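You operate a simulated robot arm through the tools that you are given. There is no shell and no other tool. Be economical: measure what you need, move in short steps, check, and stop when the job is done.

You run a simulated robot arm. Do the job below in one go: nothing can be reset, and whatever is moved stays where it is left.

## Task
Take the packet labelled "flowers" from the top of the window bench and leave it on top of the empty twine spool.

It is judged by the outcome, as a careful person would: the job done as asked, and still so three seconds after it is handed in. It fails if anything else is knocked over, pushed out of place, dropped, spilled or broken.

## Robot
A 7-joint arm with a two-finger parallel gripper, fixed in place. Base frame: the origin is at the foot of the arm, x ahead of it, y to its left, z up; the work surface is at about z = 0. Lengths are in mm, angles in rad, forces in N, time in s.
With the tool pointing down near the work surface it reaches from about 220 to 580 mm from the base axis. Its first joint turns from -1.152 to 1.152 rad. Payload 2.5 kg.
Tool frame: the origin (TCP) lies between the finger pads and is the grasp point; the fingertips stand 23 mm ahead of it; z points along the fingers, y is the line along which they close. The gripper opens to 94 mm. The fingers are 38 mm wide and 10 mm thick; the gripper's body (54 by 96 mm) begins 39 mm behind the TCP.
Orientation is told as [roll, pitch, yaw] about the base's x, y, z axes, in that order, counted from this pose: with the fingers straight down and closing along the base's y, the tool's x points along the base's -x, its y along +y and its z along -z.

## Interface
- The arm moves only by the tool play_rows. Its argument "commands" is a list that holds one entry, the list of rows, each a list of 6 numbers: the shift along the base's x, y, z in units of 100 mm (1.0 is 100 mm), then the turn, a rotation vector about the base's x, y, z in units of 180 degrees (1.0 is 180 degrees). In form: [[[tx, ty, tz, rx, ry, rz], ...]]. A call has 1 to 8 rows; each row is the pose to reach, as a shift and turn from the pose commanded when the call began. "hand" is the finger opening in mm, from 0 to 94, set as the call begins (left out, the last holds). A call with a number of a shift or a turn outside -1 to 1 is refused whole. Each row takes 0.2 s and may step no farther than 50 mm and 0.15 rad from the row before; otherwise, or with a gripper value out of range, the whole call is refused. Where a pose cannot be reached the arm comes as near as it can. A force on the tool above 40 N (or 10 N above the force at the start of the call, whichever is more), or a blocked arm, ends the call early, and 0.2 s more pass. The fingers move at their own pace (about 108 mm/s each) and stop on an object; they squeeze with about 31 N. The grip force told is the motor's: it shows also when the fingers shut on nothing. Time passes only in rows, and 0.2 s behind the last, so rows that repeat a pose let the fingers close. The reply holds the time, the measured pose of the TCP, the force on the tool along the base axes, the opening and the grip force, in the units named above and with some noise, and new pictures: "show" is both (left out), scene, wrist or none.
- Cameras (640 x 400 px; columns grow to the right, rows downward): "scene" is fixed at [121.8, -407.4, 549.6]; the picture's right is [0.80, -0.60, 0.00], its down [-0.32, -0.42, -0.85] and it looks along [0.51, 0.68, -0.53] (base axes); focal length 330 px, centre (320, 200). "wrist" rides on the gripper at [86, 16, -75] in the tool frame; the picture's right is [-0.18, 0.98, 0.00], its down [-0.58, -0.11, -0.81] and it looks along [-0.79, -0.15, 0.59] (tool axes); focal length 243 px, centre (320, 200). There is no depth. A picture from a camera that has moved, and an enlarged one, comes with that camera's place and axes in the base frame and with its lens.
- zoom(camera, box): a new picture of the part [left, top, right, bottom] of that camera's present view, enlarged. No time passes.
- close_job(): hands the job in; it is judged then, once.

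Work in short steps. Places have to be worked out from the pictures, the camera data and where the tool is seen: move nearer, look again, correct. Check each grasp and each placing, and mend what went wrong. You have 90 turns and 200 pictures in all, those below and enlarged ones among them. Open the gripper and draw the arm clear of the work before you hand the job in, unless the task says otherwise; then end with one line.

The tools are called after ">>>" as a command line: name --argument value ..., lists and objects as JSON in quotes. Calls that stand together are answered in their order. play_rows: Moves the arm, as the interface text tells. Its arguments: {"type":"object","properties":{"commands":{"type":"array","items":{"type":"array","items":{"type":"array","items":{"type":"number"}}}},"hand":{"type":"number"},"show":{"type":"string","enum":["both","scene","wrist","none"]}},"required":["commands"]} The other tools are called the same way: zoom (camera, box) takes an enlarged picture of a part of a camera's view; close_job () hands the job in.

At the start:

```text
time_s: 0.0
ee_pos: [323.1, -50.4, 254.9]
tcp_rot: [0.0, 0.0, 0.0]
contact_force: [0.0, 0.8, 0.4]
gripper_width: 94.2
gripper_force: 0.0
```

scene: 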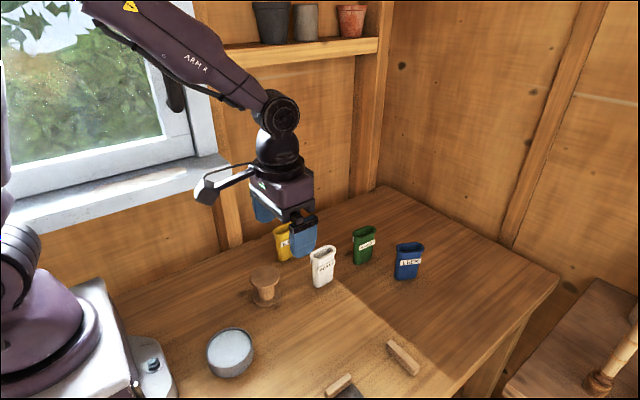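
wrist: 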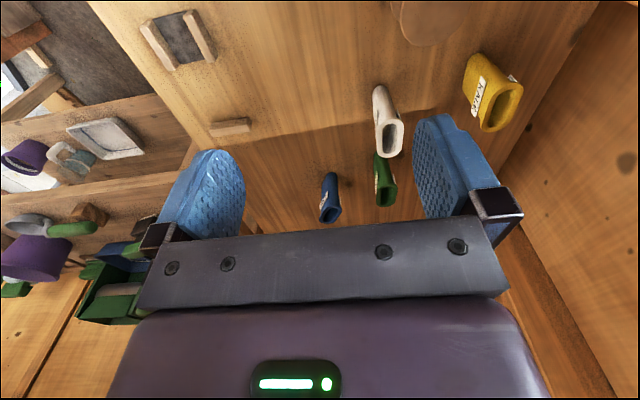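

The pictures show four packets (yellow, white, green, blue) and a spool. I zoom in to read the labels.

>>> zoom --camera "scene" --box '[260, 210, 440, 322]'

>>> zoom --camera "wrist" --box '[300, 40, 540, 230]'

```text
3.56 times, centred on (350, 266) of scene
camera zoom: at [121.8, -407.4, 549.6], right [0.8, -0.6, 0.0], down [-0.32, -0.42, -0.85], along [0.51, 0.68, -0.53], focal length 1173 px, centre (213, -35)
```

zoom: 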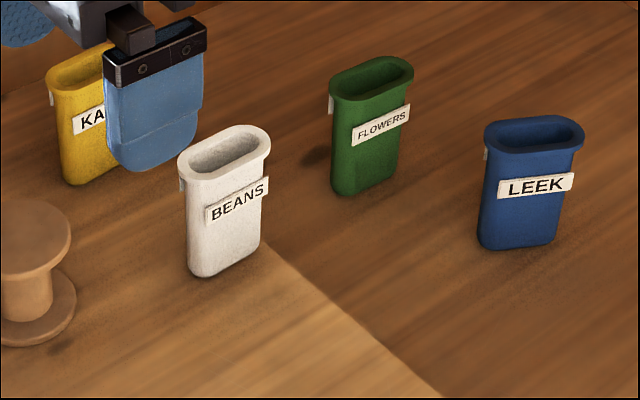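

```text
2.11 times, centred on (420, 135) of wrist
camera zoom: at [235.4, -32.6, 328.9], right [0.18, 0.98, 0.0], down [0.58, -0.11, 0.81], along [0.79, -0.15, -0.59], focal length 511 px, centre (110, 337)
```

zoom: 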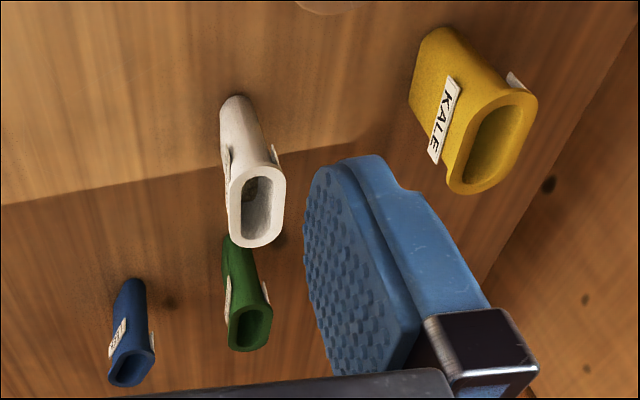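

The green packet reads FLOWERS. I put its mouth at about (565, 14, 88), with its long side nearly along x. I'm moving to a viewpoint above and short of it to refine that.

>>> play_rows --commands '[[[0.3, 0.2, -0.15, 0, 0, 0], [0.6, 0.4, -0.3, 0, 0, 0], [0.97, 0.64, -0.5, 0, 0, 0], [0.97, 0.64, -0.5, 0, 0, 0]]]'

```text
time_s: 1.0
ee_pos: [420.4, 13.9, 205.4]
tcp_rot: [-0.001, 0.0, 0.001]
contact_force: [-0.6, 0.4, -0.3]
gripper_width: 94.1
gripper_force: 0.0
camera wrist: at [333.1, 32.5, 279.2], right [0.18, 0.98, 0.0], down [0.58, -0.11, 0.81], along [0.79, -0.15, -0.59], focal length 243 px, centre (320, 200)
```

scene: 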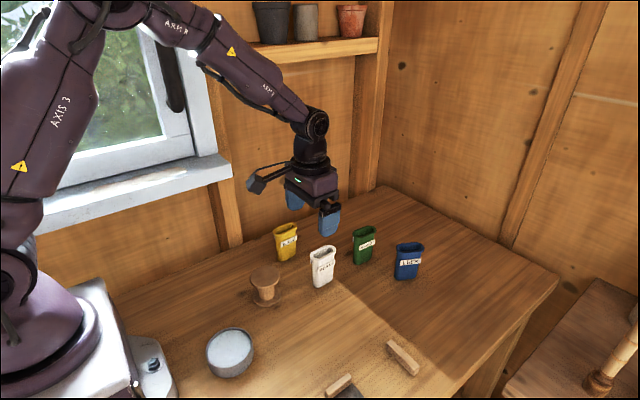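
wrist: 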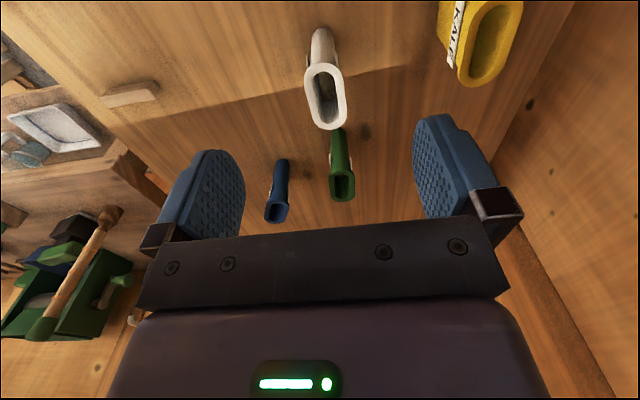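

>>> zoom --camera "wrist" --box '[250, 20, 410, 230]'

>>> zoom --camera "scene" --box '[320, 210, 400, 280]'

>>> zoom --camera "scene" --box '[225, 245, 305, 315]'

```text
1.90 times, centred on (330, 125) of wrist
camera zoom: at [333.1, 32.5, 279.2], right [0.18, 0.98, 0.0], down [0.58, -0.11, 0.81], along [0.79, -0.15, -0.59], focal length 462 px, centre (301, 343)
```

zoom: 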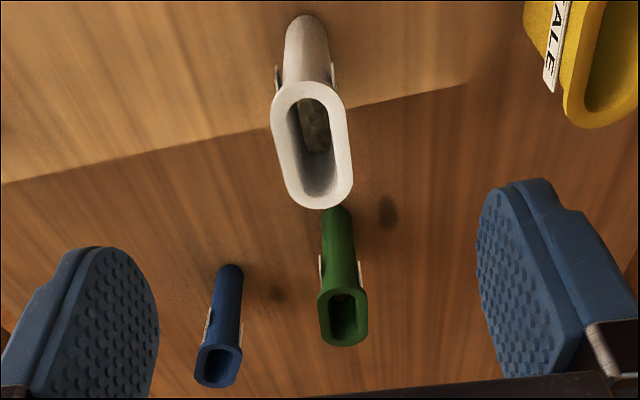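

```text
5.71 times, centred on (360, 245) of scene
camera zoom: at [121.8, -407.4, 549.6], right [0.8, -0.6, 0.0], down [-0.32, -0.42, -0.85], along [0.51, 0.68, -0.53], focal length 1885 px, centre (91, -57)
```

zoom: 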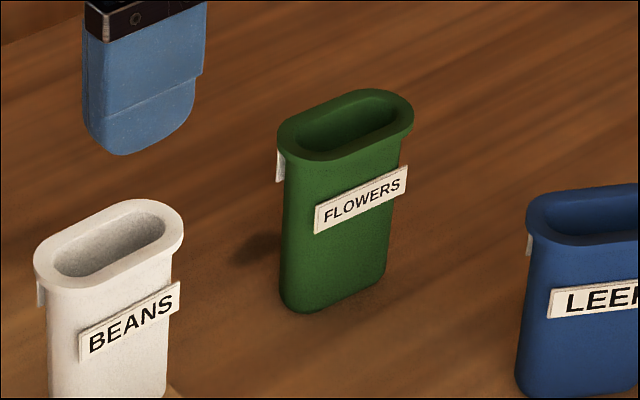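

```text
5.71 times, centred on (265, 280) of scene
camera zoom: at [121.8, -407.4, 549.6], right [0.8, -0.6, 0.0], down [-0.32, -0.42, -0.85], along [0.51, 0.68, -0.53], focal length 1885 px, centre (634, -257)
```

zoom: 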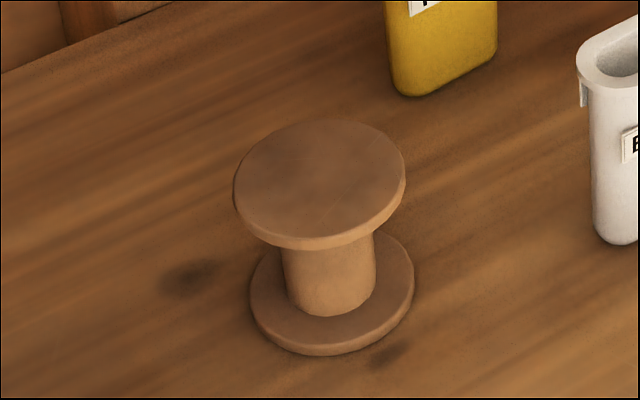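

Both views agree: packet mouth at about (564.5, 14.5, 88), long axis about -7° from x. The spool top is at about (324, 51, 62) and roughly 60 mm across. I'm moving above the packet, turning -7° and narrowing the fingers to 72 mm.

>>> play_rows --commands '[[[0.36, 0, -0.1, 0, 0, -0.01], [0.72, 0, -0.25, 0, 0, -0.02], [1, 0.005, -0.4, 0, 0, -0.039], [1, 0.005, -0.5, 0, 0, -0.039]]]' --hand 72 --show "none"

>>> play_rows --commands '[[[0.22, 0, 0, 0, 0, 0], [0.44, 0.005, 0, 0, 0, 0], [0.44, 0.005, 0, 0, 0, 0]]]'

```text
time_s: 2.0
ee_pos: [520.5, 14.7, 154.0]
tcp_rot: [-0.001, -0.001, -0.124]
contact_force: [0.7, -0.1, 0.0]
gripper_width: 71.9
gripper_force: 0.1
```

```text
time_s: 2.8
ee_pos: [563.7, 13.2, 154.0]
tcp_rot: [0.0, 0.0, -0.123]
contact_force: [0.6, -0.7, -0.7]
gripper_width: 72.1
gripper_force: 0.0
camera wrist: at [479.3, 42.3, 228.8], right [0.3, 0.95, 0.0], down [0.56, -0.18, 0.81], along [0.77, -0.24, -0.59], focal length 243 px, centre (320, 200)
```

scene: 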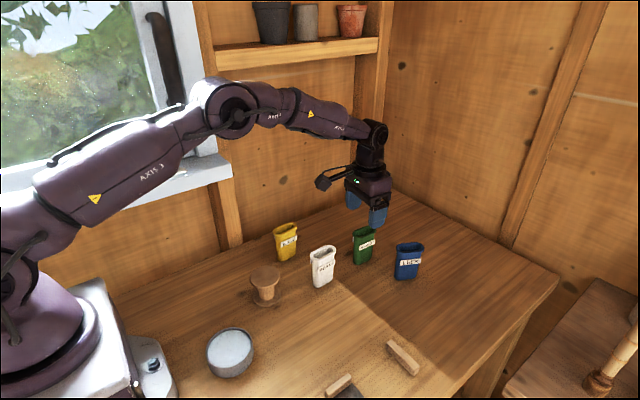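
wrist: 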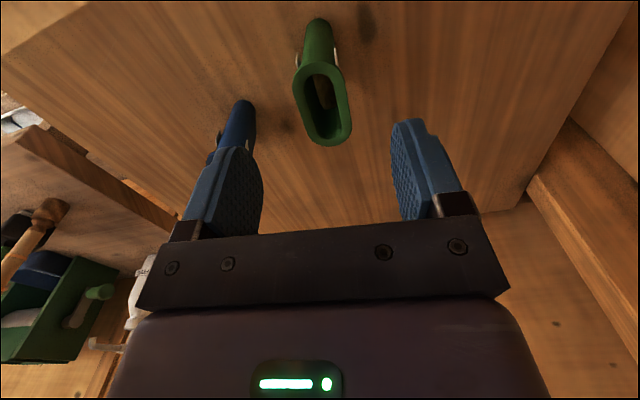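

The gripper is above the packet. I zoom in to check its alignment.

>>> zoom --camera "wrist" --box '[230, 0, 430, 160]'

```text
2.50 times, centred on (330, 80) of wrist
camera zoom: at [479.3, 42.3, 228.8], right [0.3, 0.95, 0.0], down [0.56, -0.18, 0.81], along [0.77, -0.24, -0.59], focal length 606 px, centre (295, 500)
```

zoom: 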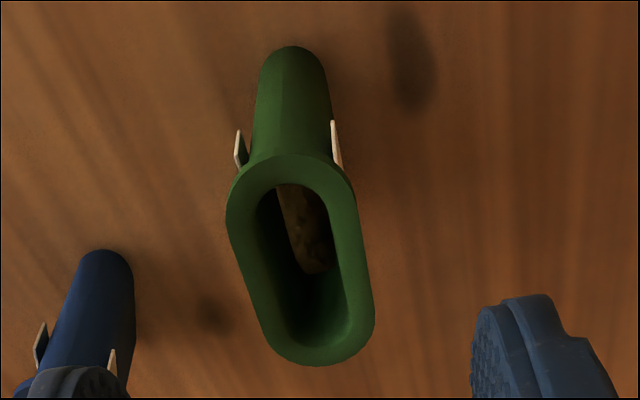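

The mouth centre is at about (567, 16.5), so I make a small correction (+3, +2, +2° yaw). Then I descend to z ≈ 62.

>>> play_rows --commands '[[[0.03, 0.025, 0, 0, 0, 0.012], [0.03, 0.025, -0.25, 0, 0, 0.012], [0.03, 0.025, -0.5, 0, 0, 0.012], [0.03, 0.025, -0.75, 0, 0, 0.012], [0.03, 0.025, -0.92, 0, 0, 0.012], [0.03, 0.025, -0.92, 0, 0, 0.012]]]'

```text
time_s: 4.2
ee_pos: [565.7, 18.1, 61.8]
tcp_rot: [0.0, 0.001, -0.084]
contact_force: [-0.3, 0.0, -0.1]
gripper_width: 71.8
gripper_force: 0.0
camera wrist: at [481.1, 42.8, 136.4], right [0.27, 0.96, 0.0], down [0.57, -0.16, 0.81], along [0.78, -0.21, -0.59], focal length 243 px, centre (320, 200)
```

scene: 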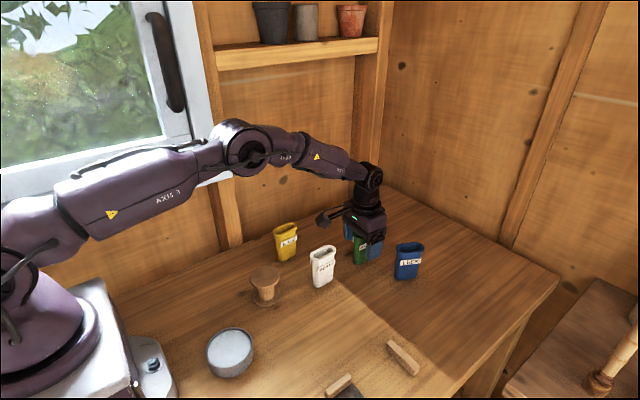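
wrist: 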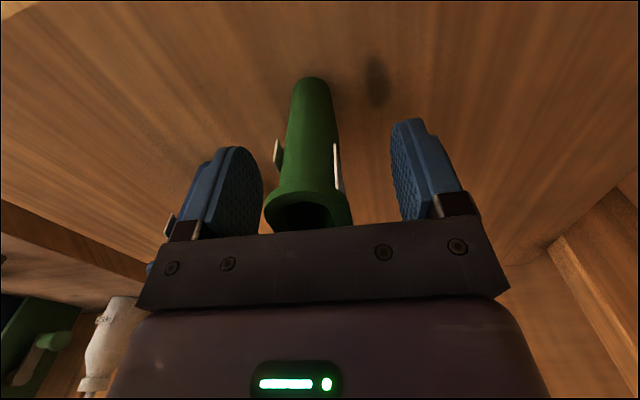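

The TCP projects to column 320 and the packet's axis is near column 308, so the packet lies about 5 mm to -y. I shift over, then close the fingers.

>>> play_rows --commands '[[[0, -0.05, 0, 0, 0, 0], [0, -0.05, 0, 0, 0, 0]]]' --show "wrist"

```text
time_s: 4.8
ee_pos: [567.0, 13.0, 62.8]
tcp_rot: [0.0, 0.0, -0.083]
contact_force: [-0.2, 0.1, -0.3]
gripper_width: 71.9
gripper_force: 0.0
camera wrist: at [481.2, 37.4, 137.0], right [0.27, 0.96, 0.0], down [0.57, -0.16, 0.81], along [0.78, -0.21, -0.59], focal length 243 px, centre (320, 200)
```

wrist: 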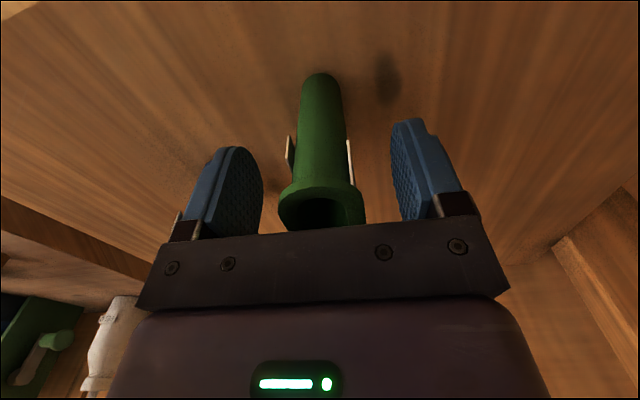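

It is centred now. I close the fingers.

>>> play_rows --commands '[[[0, 0, 0, 0, 0, 0], [0, 0, 0, 0, 0, 0], [0, 0, 0, 0, 0, 0]]]' --hand 10

```text
time_s: 5.6
ee_pos: [566.7, 12.8, 61.5]
tcp_rot: [0.0, 0.0, -0.082]
contact_force: [-0.2, 0.0, -0.2]
gripper_width: 22.9
gripper_force: 30.7
camera wrist: at [481.2, 37.5, 136.9], right [0.27, 0.96, 0.0], down [0.57, -0.16, 0.81], along [0.78, -0.21, -0.59], focal length 243 px, centre (320, 200)
```

scene: 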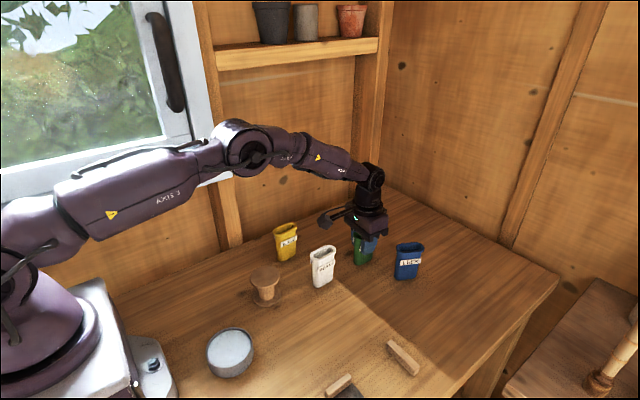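
wrist: 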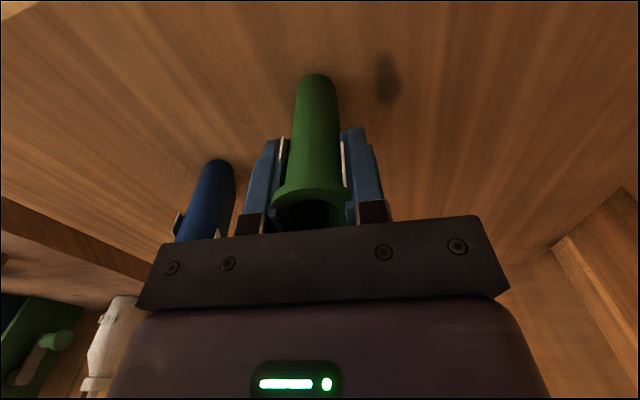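

The packet is gripped: 22.9 mm opening, 31 N. I lift it straight up slowly.

>>> play_rows --commands '[[[0, 0, 0.1, 0, 0, 0], [0, 0, 0.3, 0, 0, 0], [0, 0, 0.5, 0, 0, 0], [0, 0, 0.75, 0, 0, 0], [0, 0, 1, 0, 0, 0], [0, 0, 1, 0, 0, 0]]]'

```text
time_s: 7.0
ee_pos: [566.5, 10.5, 162.5]
tcp_rot: [0.001, -0.001, -0.084]
contact_force: [0.6, 0.7, -0.7]
gripper_width: 23.1
gripper_force: 30.9
camera wrist: at [480.6, 37.3, 237.5], right [0.27, 0.96, 0.0], down [0.57, -0.16, 0.81], along [0.78, -0.21, -0.59], focal length 243 px, centre (320, 200)
```

scene: 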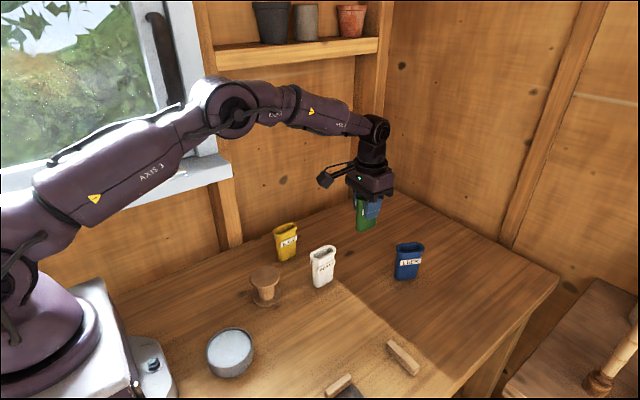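
wrist: 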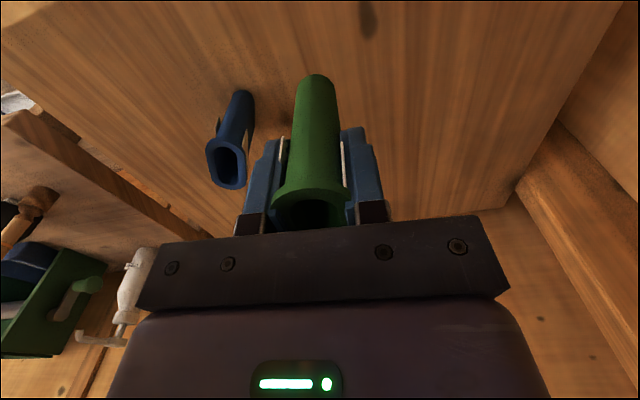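

It lifted cleanly. I carry it over the other packets toward the spool, keeping its bottom at about z 130 or higher.

>>> play_rows --commands '[[[0, 0, 0.15, 0, 0, 0], [-0.15, 0.02, 0.3, 0, 0, 0], [-0.45, 0.1, 0.3, 0, 0, 0], [-0.8, 0.15, 0.3, 0, 0, 0], [-1, 0.2, 0.3, 0, 0, 0]]]' --show "none"

>>> play_rows --commands '[[[-0.3, 0.04, 0, 0, 0, 0], [-0.6, 0.08, 0, 0, 0, 0], [-0.85, 0.13, 0, 0, 0, 0], [-1, 0.16, 0, 0, 0, 0]]]' --show "none"

>>> play_rows --commands '[[[-0.2, 0.02, 0, 0, 0, 0], [-0.38, 0.02, 0, 0, 0, 0], [-0.42, 0.02, 0, 0, 0, 0], [-0.42, 0.02, 0, 0, 0, 0], [-0.42, 0.02, 0, 0, 0, 0]]]'

```text
time_s: 8.2
ee_pos: [466.3, 32.2, 192.5]
tcp_rot: [0.0, -0.002, -0.083]
contact_force: [-0.1, -0.2, 0.1]
gripper_width: 23.0
gripper_force: 30.5
```

```text
time_s: 9.2
ee_pos: [366.1, 47.7, 191.6]
tcp_rot: [0.0, 0.001, -0.083]
contact_force: [0.1, 0.3, -0.1]
gripper_width: 22.6
gripper_force: 30.7
```

```text
time_s: 10.4
ee_pos: [324.6, 50.3, 191.9]
tcp_rot: [0.0, 0.001, -0.084]
contact_force: [0.1, -0.3, -0.2]
gripper_width: 22.8
gripper_force: 31.7
camera wrist: at [238.5, 74.8, 267.0], right [0.27, 0.96, 0.0], down [0.57, -0.16, 0.81], along [0.78, -0.21, -0.59], focal length 243 px, centre (320, 200)
```

scene: 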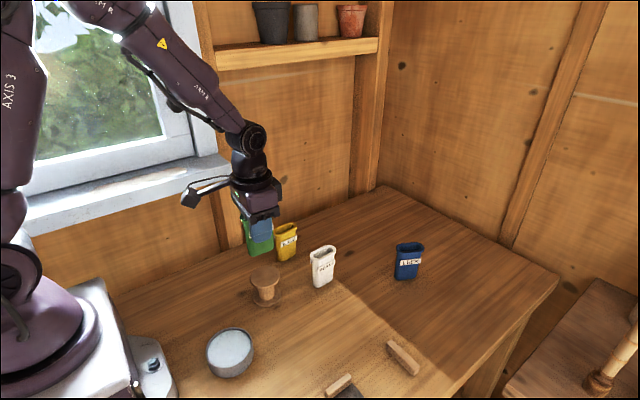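
wrist: 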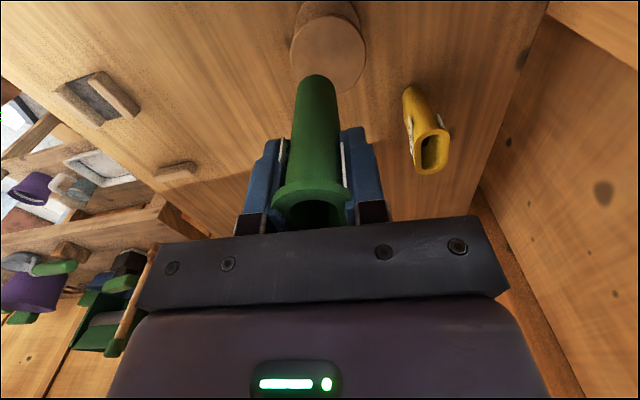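

The packet is over the spool. I zoom in to compare how they line up.

>>> zoom --camera "wrist" --box '[240, 0, 400, 220]'

>>> zoom --camera "scene" --box '[210, 200, 310, 315]'

```text
1.82 times, centred on (320, 110) of wrist
camera zoom: at [238.5, 74.8, 267.0], right [0.27, 0.96, 0.0], down [0.57, -0.16, 0.81], along [0.78, -0.21, -0.59], focal length 441 px, centre (320, 364)
```

zoom: 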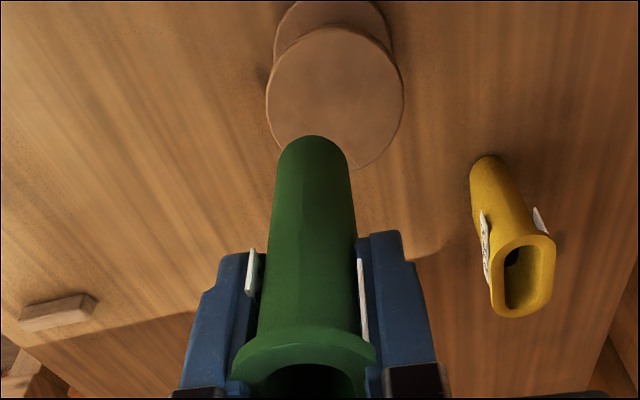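

```text
3.48 times, centred on (260, 258) of scene
camera zoom: at [121.8, -407.4, 549.6], right [0.8, -0.6, 0.0], down [-0.32, -0.42, -0.85], along [0.51, 0.68, -0.53], focal length 1147 px, centre (529, 0)
```

zoom: 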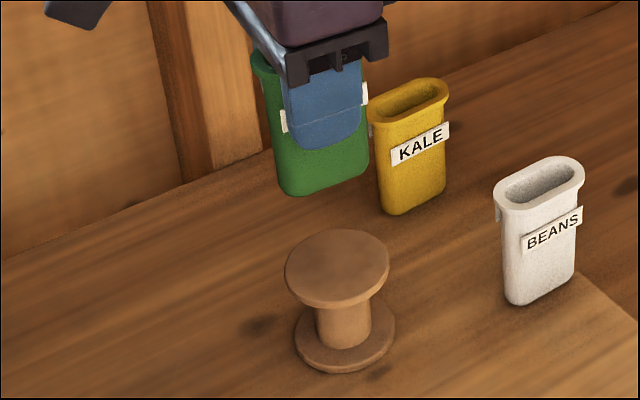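

The wrist view suggests the spool is about 5–9 mm further to +y. I shift +5 mm and lower to just above the spool (bottom at about z 82), where parallax is small, then look again.

>>> play_rows --commands '[[[0, 0.05, 0, 0, 0, 0], [0, 0.05, -0.25, 0, 0, 0], [0, 0.05, -0.48, 0, 0, 0], [0, 0.05, -0.48, 0, 0, 0], [0, 0.05, -0.48, 0, 0, 0]]]'

>>> zoom --camera "wrist" --box '[240, 0, 400, 220]'

>>> zoom --camera "scene" --box '[225, 215, 305, 315]'

```text
time_s: 11.6
ee_pos: [323.4, 55.5, 144.0]
tcp_rot: [0.0, 0.0, -0.084]
contact_force: [-0.2, 0.5, 0.0]
gripper_width: 22.8
gripper_force: 30.8
camera wrist: at [238.7, 80.5, 218.8], right [0.27, 0.96, 0.0], down [0.57, -0.16, 0.81], along [0.78, -0.21, -0.59], focal length 243 px, centre (320, 200)
```

scene: 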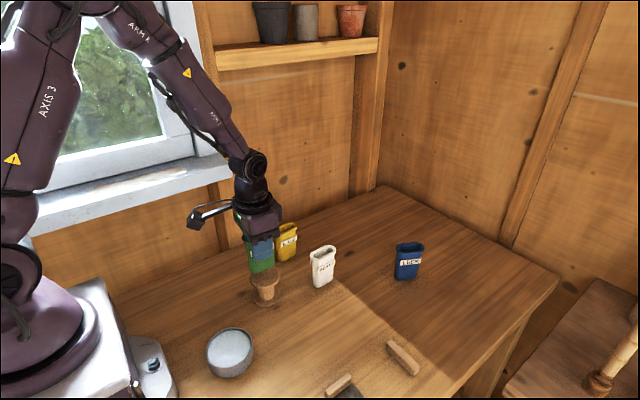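
wrist: 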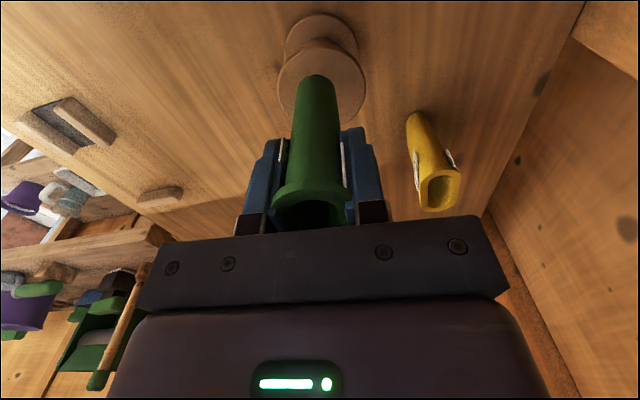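

```text
1.82 times, centred on (320, 110) of wrist
camera zoom: at [238.7, 80.5, 218.8], right [0.27, 0.96, 0.0], down [0.57, -0.16, 0.81], along [0.78, -0.21, -0.59], focal length 441 px, centre (320, 364)
```

zoom: 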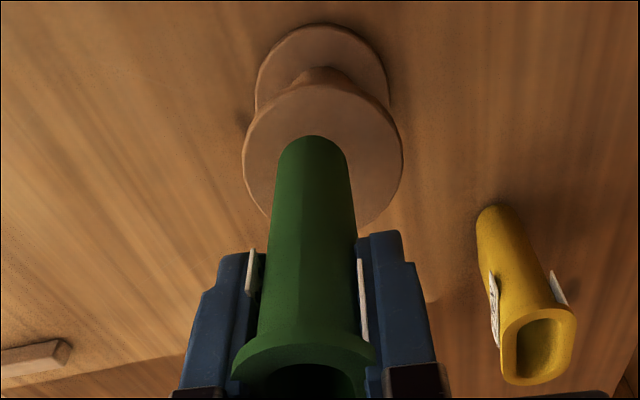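

```text
4.00 times, centred on (265, 265) of scene
camera zoom: at [121.8, -407.4, 549.6], right [0.8, -0.6, 0.0], down [-0.32, -0.42, -0.85], along [0.51, 0.68, -0.53], focal length 1319 px, centre (540, -60)
```

zoom: 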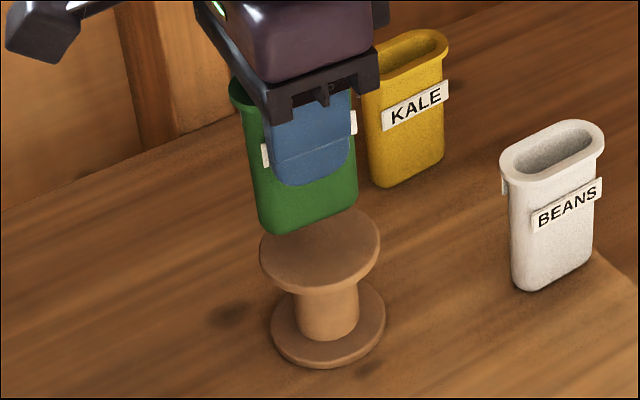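

Combining both views, the packet should go about +4 mm in x and +2.5 mm in y, and the spool top is somewhere around z 54–60. I correct, lower 16 mm and look again.

>>> play_rows --commands '[[[0.04, 0.025, 0, 0, 0, 0], [0.04, 0.025, -0.1, 0, 0, 0], [0.04, 0.025, -0.16, 0, 0, 0], [0.04, 0.025, -0.16, 0, 0, 0]]]' --show "none"

>>> zoom --camera "wrist" --box '[240, 0, 400, 220]'

>>> zoom --camera "scene" --box '[225, 215, 305, 315]'

```text
time_s: 12.6
ee_pos: [328.5, 57.2, 127.2]
tcp_rot: [0.0, 0.0, -0.084]
contact_force: [1.1, -0.8, 0.0]
gripper_width: 23.2
gripper_force: 30.9
```

```text
1.82 times, centred on (320, 110) of wrist
camera zoom: at [243.2, 82.7, 202.9], right [0.27, 0.96, 0.0], down [0.57, -0.16, 0.81], along [0.78, -0.21, -0.59], focal length 441 px, centre (320, 364)
```

zoom: 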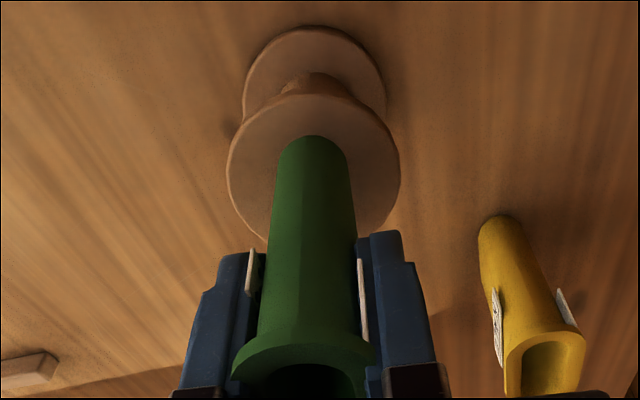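

```text
4.00 times, centred on (265, 265) of scene
camera zoom: at [121.8, -407.4, 549.6], right [0.8, -0.6, 0.0], down [-0.32, -0.42, -0.85], along [0.51, 0.68, -0.53], focal length 1319 px, centre (540, -60)
```

zoom: 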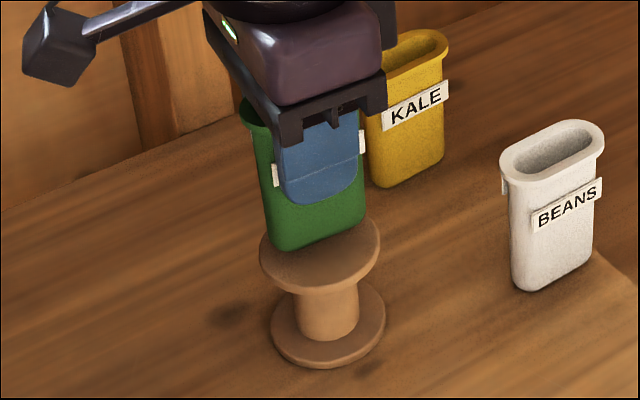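

It is centred laterally in the wrist view and within a couple of mm in the scene view. I nudge -1.5 mm in x and lower in small steps until contact.

>>> play_rows --commands '[[[-0.015, 0, -0.03, 0, 0, 0], [-0.015, 0, -0.06, 0, 0, 0], [-0.015, 0, -0.06, 0, 0, 0]]]' --show "none"

>>> zoom --camera "wrist" --box '[240, 0, 400, 220]'

>>> zoom --camera "scene" --box '[235, 235, 295, 310]'

```text
time_s: 13.4
ee_pos: [327.6, 58.2, 122.2]
tcp_rot: [-0.001, 0.001, -0.085]
contact_force: [-0.8, 0.4, -0.3]
gripper_width: 22.7
gripper_force: 31.0
```

```text
1.82 times, centred on (320, 110) of wrist
camera zoom: at [241.6, 82.9, 196.7], right [0.27, 0.96, 0.0], down [0.57, -0.16, 0.81], along [0.78, -0.21, -0.59], focal length 441 px, centre (320, 364)
```

zoom: 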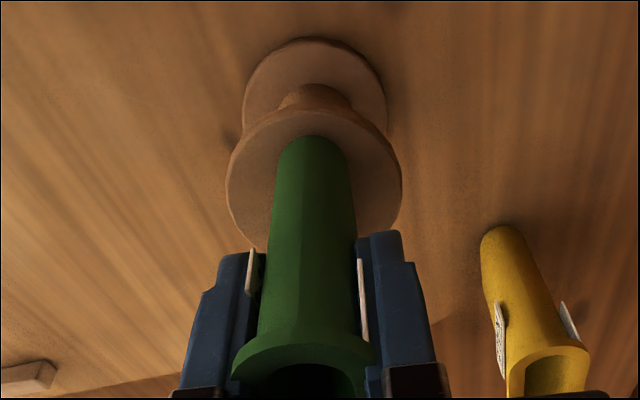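

```text
5.33 times, centred on (265, 272) of scene
camera zoom: at [121.8, -407.4, 549.6], right [0.8, -0.6, 0.0], down [-0.32, -0.42, -0.85], along [0.51, 0.68, -0.53], focal length 1759 px, centre (613, -187)
```

zoom: 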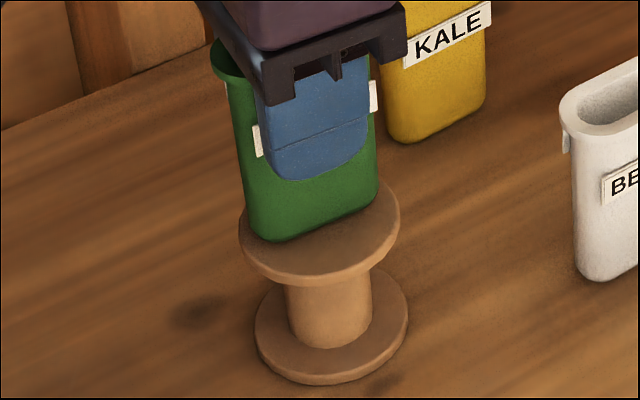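

Still no contact, and the alignment is within about 2 mm. I nudge +1/-1 mm and go down slowly while watching the force.

>>> play_rows --commands '[[[0.01, -0.01, -0.015, 0, 0, 0], [0.01, -0.01, -0.03, 0, 0, 0], [0.01, -0.01, -0.03, 0, 0, 0]]]' --show "none"

>>> zoom --camera "scene" --box '[235, 235, 295, 310]'

```text
time_s: 14.2
ee_pos: [329.3, 56.0, 120.5]
tcp_rot: [0.001, -0.005, -0.083]
contact_force: [-4.0, 2.0, 31.0]
gripper_width: 22.9
gripper_force: 31.2
```

```text
5.33 times, centred on (265, 272) of scene
camera zoom: at [121.7, -407.5, 549.6], right [0.8, -0.6, 0.0], down [-0.32, -0.42, -0.85], along [0.51, 0.68, -0.53], focal length 1759 px, centre (613, -187)
```

zoom: 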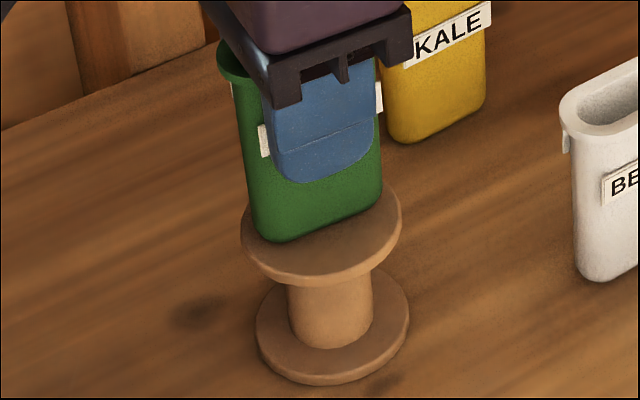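

There is 31 N of upward force, but in the scene view the packet's bottom seems too high or too far back on the disc. I look at both cameras before releasing.

>>> zoom --camera "wrist" --box '[240, 40, 400, 140]'

>>> zoom --camera "scene" --box '[170, 150, 330, 310]'

>>> zoom --camera "scene" --box '[245, 260, 285, 290]'

```text
4.00 times, centred on (320, 90) of wrist
camera zoom: at [243.3, 82.1, 194.7], right [0.27, 0.96, 0.0], down [0.57, -0.16, 0.81], along [0.78, -0.21, -0.59], focal length 970 px, centre (320, 640)
```

zoom: 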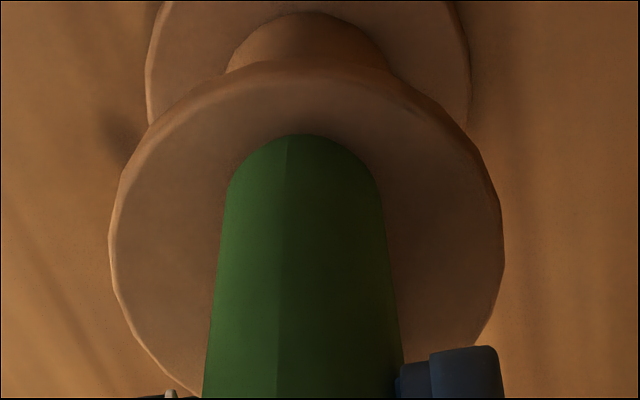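

```text
2.50 times, centred on (250, 230) of scene
camera zoom: at [121.7, -407.5, 549.6], right [0.8, -0.6, 0.0], down [-0.32, -0.42, -0.85], along [0.51, 0.68, -0.53], focal length 825 px, centre (495, 125)
```

zoom: 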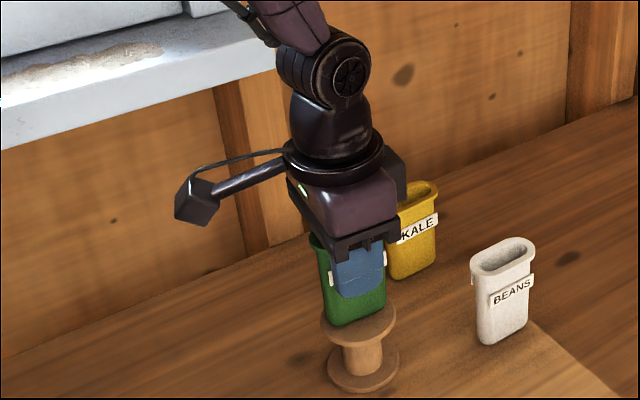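

```text
13.33 times, centred on (265, 275) of scene
camera zoom: at [121.7, -407.5, 549.6], right [0.8, -0.6, 0.0], down [-0.32, -0.42, -0.85], along [0.51, 0.68, -0.53], focal length 4398 px, centre (1053, -800)
```

zoom: 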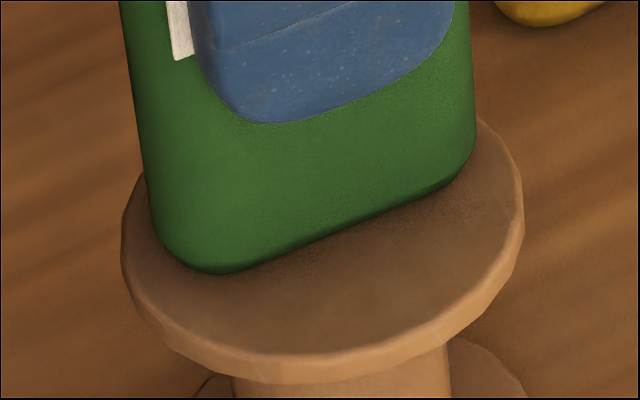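

Because the wrist camera is yawed, the packet's near end appears further left than its centre. So the packet really sits about 5 mm too far to +y, which matches the scene view. I lift 5 mm, shift by (-2, -5.5) and look again.

>>> play_rows --commands '[[[0, 0, 0.05, 0, 0, 0], [-0.02, -0.055, 0.05, 0, 0, 0], [-0.02, -0.055, 0.02, 0, 0, 0], [-0.02, -0.055, 0.02, 0, 0, 0]]]' --show "none"

>>> zoom --camera "wrist" --box '[240, 0, 400, 220]'

>>> zoom --camera "scene" --box '[245, 260, 285, 290]'

```text
time_s: 15.2
ee_pos: [326.8, 50.6, 121.5]
tcp_rot: [0.0, -0.001, -0.083]
contact_force: [-1.2, -0.6, 5.5]
gripper_width: 23.2
gripper_force: 31.0
```

```text
1.82 times, centred on (320, 110) of wrist
camera zoom: at [240.6, 75.8, 195.8], right [0.27, 0.96, 0.0], down [0.57, -0.16, 0.81], along [0.78, -0.21, -0.59], focal length 441 px, centre (320, 364)
```

zoom: 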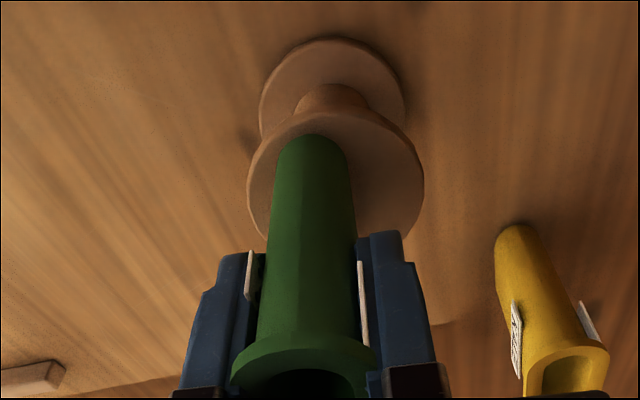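

```text
13.33 times, centred on (265, 275) of scene
camera zoom: at [121.8, -407.4, 549.6], right [0.8, -0.6, 0.0], down [-0.32, -0.42, -0.85], along [0.51, 0.68, -0.53], focal length 4398 px, centre (1053, -800)
```

zoom: 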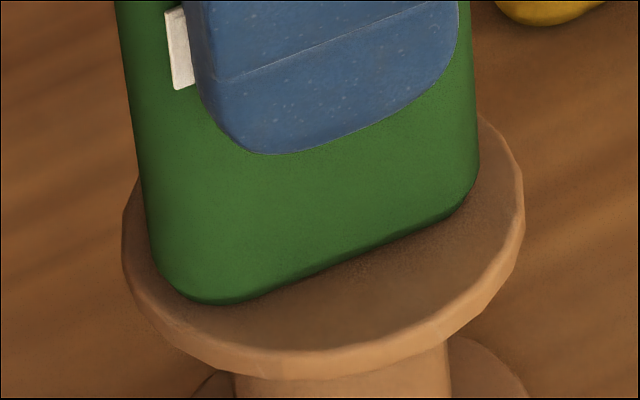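

There is light contact (5.5 N), and both views put the packet within about 2–3 mm of the spool's centre. I open the gripper.

>>> play_rows --commands '[[[0, 0, 0, 0, 0, 0], [0, 0, 0, 0, 0, 0], [0, 0, 0, 0, 0, 0]]]' --hand 66

>>> zoom --camera "scene" --box '[230, 225, 300, 310]'

```text
time_s: 16.0
ee_pos: [326.5, 50.6, 121.9]
tcp_rot: [0.0, 0.0, -0.083]
contact_force: [-0.2, 0.4, 0.6]
gripper_width: 66.0
gripper_force: 0.0
camera wrist: at [240.6, 75.9, 195.8], right [0.27, 0.96, 0.0], down [0.57, -0.16, 0.81], along [0.78, -0.21, -0.59], focal length 243 px, centre (320, 200)
```

scene: 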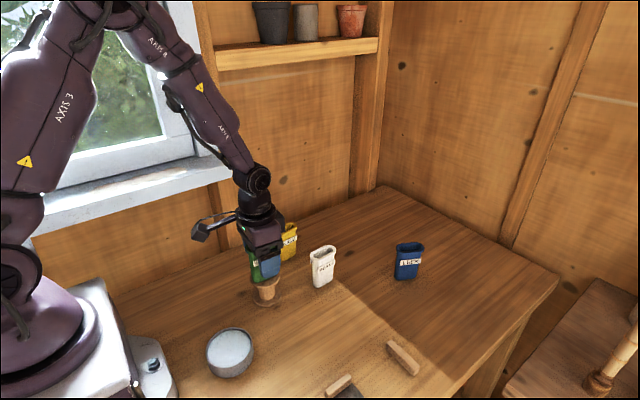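
wrist: 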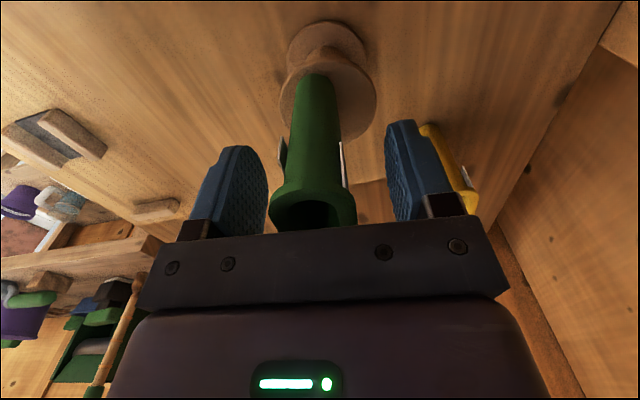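

```text
4.71 times, centred on (265, 268) of scene
camera zoom: at [121.8, -407.4, 549.6], right [0.8, -0.6, 0.0], down [-0.32, -0.42, -0.85], along [0.51, 0.68, -0.53], focal length 1552 px, centre (579, -118)
```

zoom: 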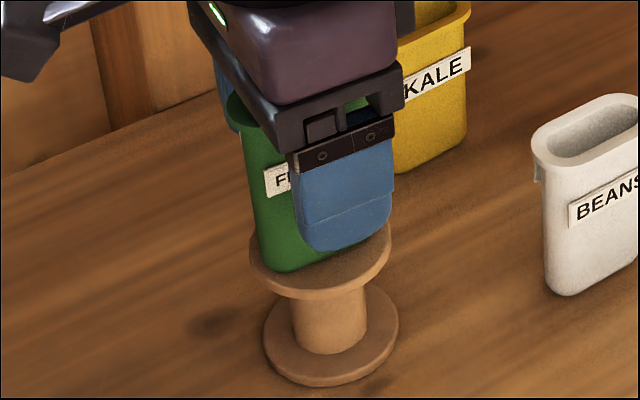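

The packet stands free. I raise the gripper straight up.

>>> play_rows --commands '[[[0, 0, 0.15, 0, 0, 0], [0, 0, 0.35, 0, 0, 0], [0, 0, 0.6, 0, 0, 0], [0, 0, 0.8, 0, 0, 0], [0, 0, 1, 0, 0, 0], [0, 0, 1, 0, 0, 0]]]'

>>> zoom --camera "scene" --box '[230, 225, 300, 310]'

```text
time_s: 17.4
ee_pos: [326.8, 50.6, 221.1]
tcp_rot: [-0.001, -0.001, -0.083]
contact_force: [-0.2, 0.0, -0.5]
gripper_width: 66.0
gripper_force: 0.0
camera wrist: at [240.7, 75.9, 295.9], right [0.27, 0.96, 0.0], down [0.57, -0.16, 0.81], along [0.78, -0.21, -0.59], focal length 243 px, centre (320, 200)
```

scene: 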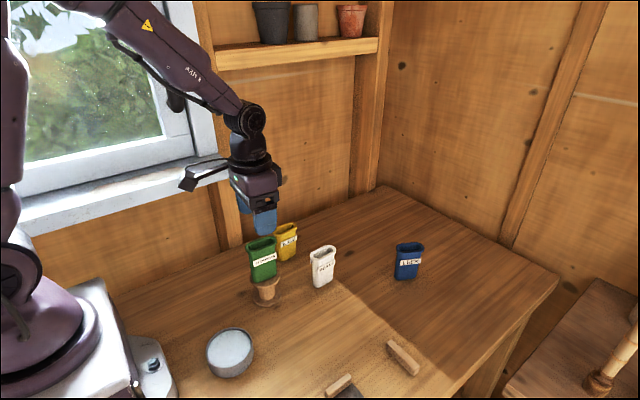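
wrist: 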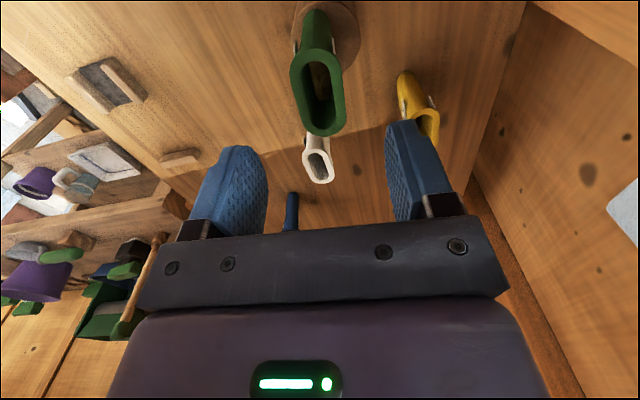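

```text
4.71 times, centred on (265, 268) of scene
camera zoom: at [121.8, -407.4, 549.6], right [0.8, -0.6, 0.0], down [-0.32, -0.42, -0.85], along [0.51, 0.68, -0.53], focal length 1552 px, centre (579, -118)
```

zoom: 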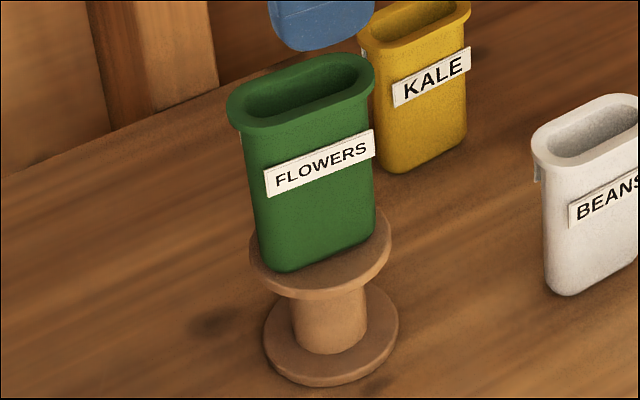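

The packet stands upright on the spool, and the other packets are where they were. I draw the arm a little further clear and confirm everything is stable.

>>> play_rows --commands '[[[0, 0, 0.3, 0, 0, 0], [0, -0.4, 0.5, 0, 0, 0], [0, -0.8, 0.5, 0, 0, 0], [0, -1, 0.5, 0, 0, 0], [0, -1, 0.5, 0, 0, 0]]]' --show "scene"

```text
time_s: 18.6
ee_pos: [328.1, -49.7, 272.2]
tcp_rot: [-0.001, 0.002, -0.082]
contact_force: [1.0, -0.7, 0.3]
gripper_width: 65.8
gripper_force: 0.2
```

scene: 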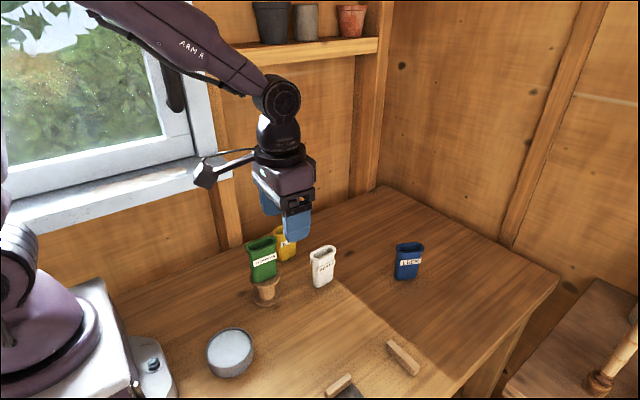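

The packet is steady on the spool and the arm is clear, so I hand the job in.

>>> close_job

```text
The job is handed in.
```

The "flowers" packet is standing upright on top of the empty twine spool, nothing else was disturbed, and the gripper is open with the arm drawn clear.
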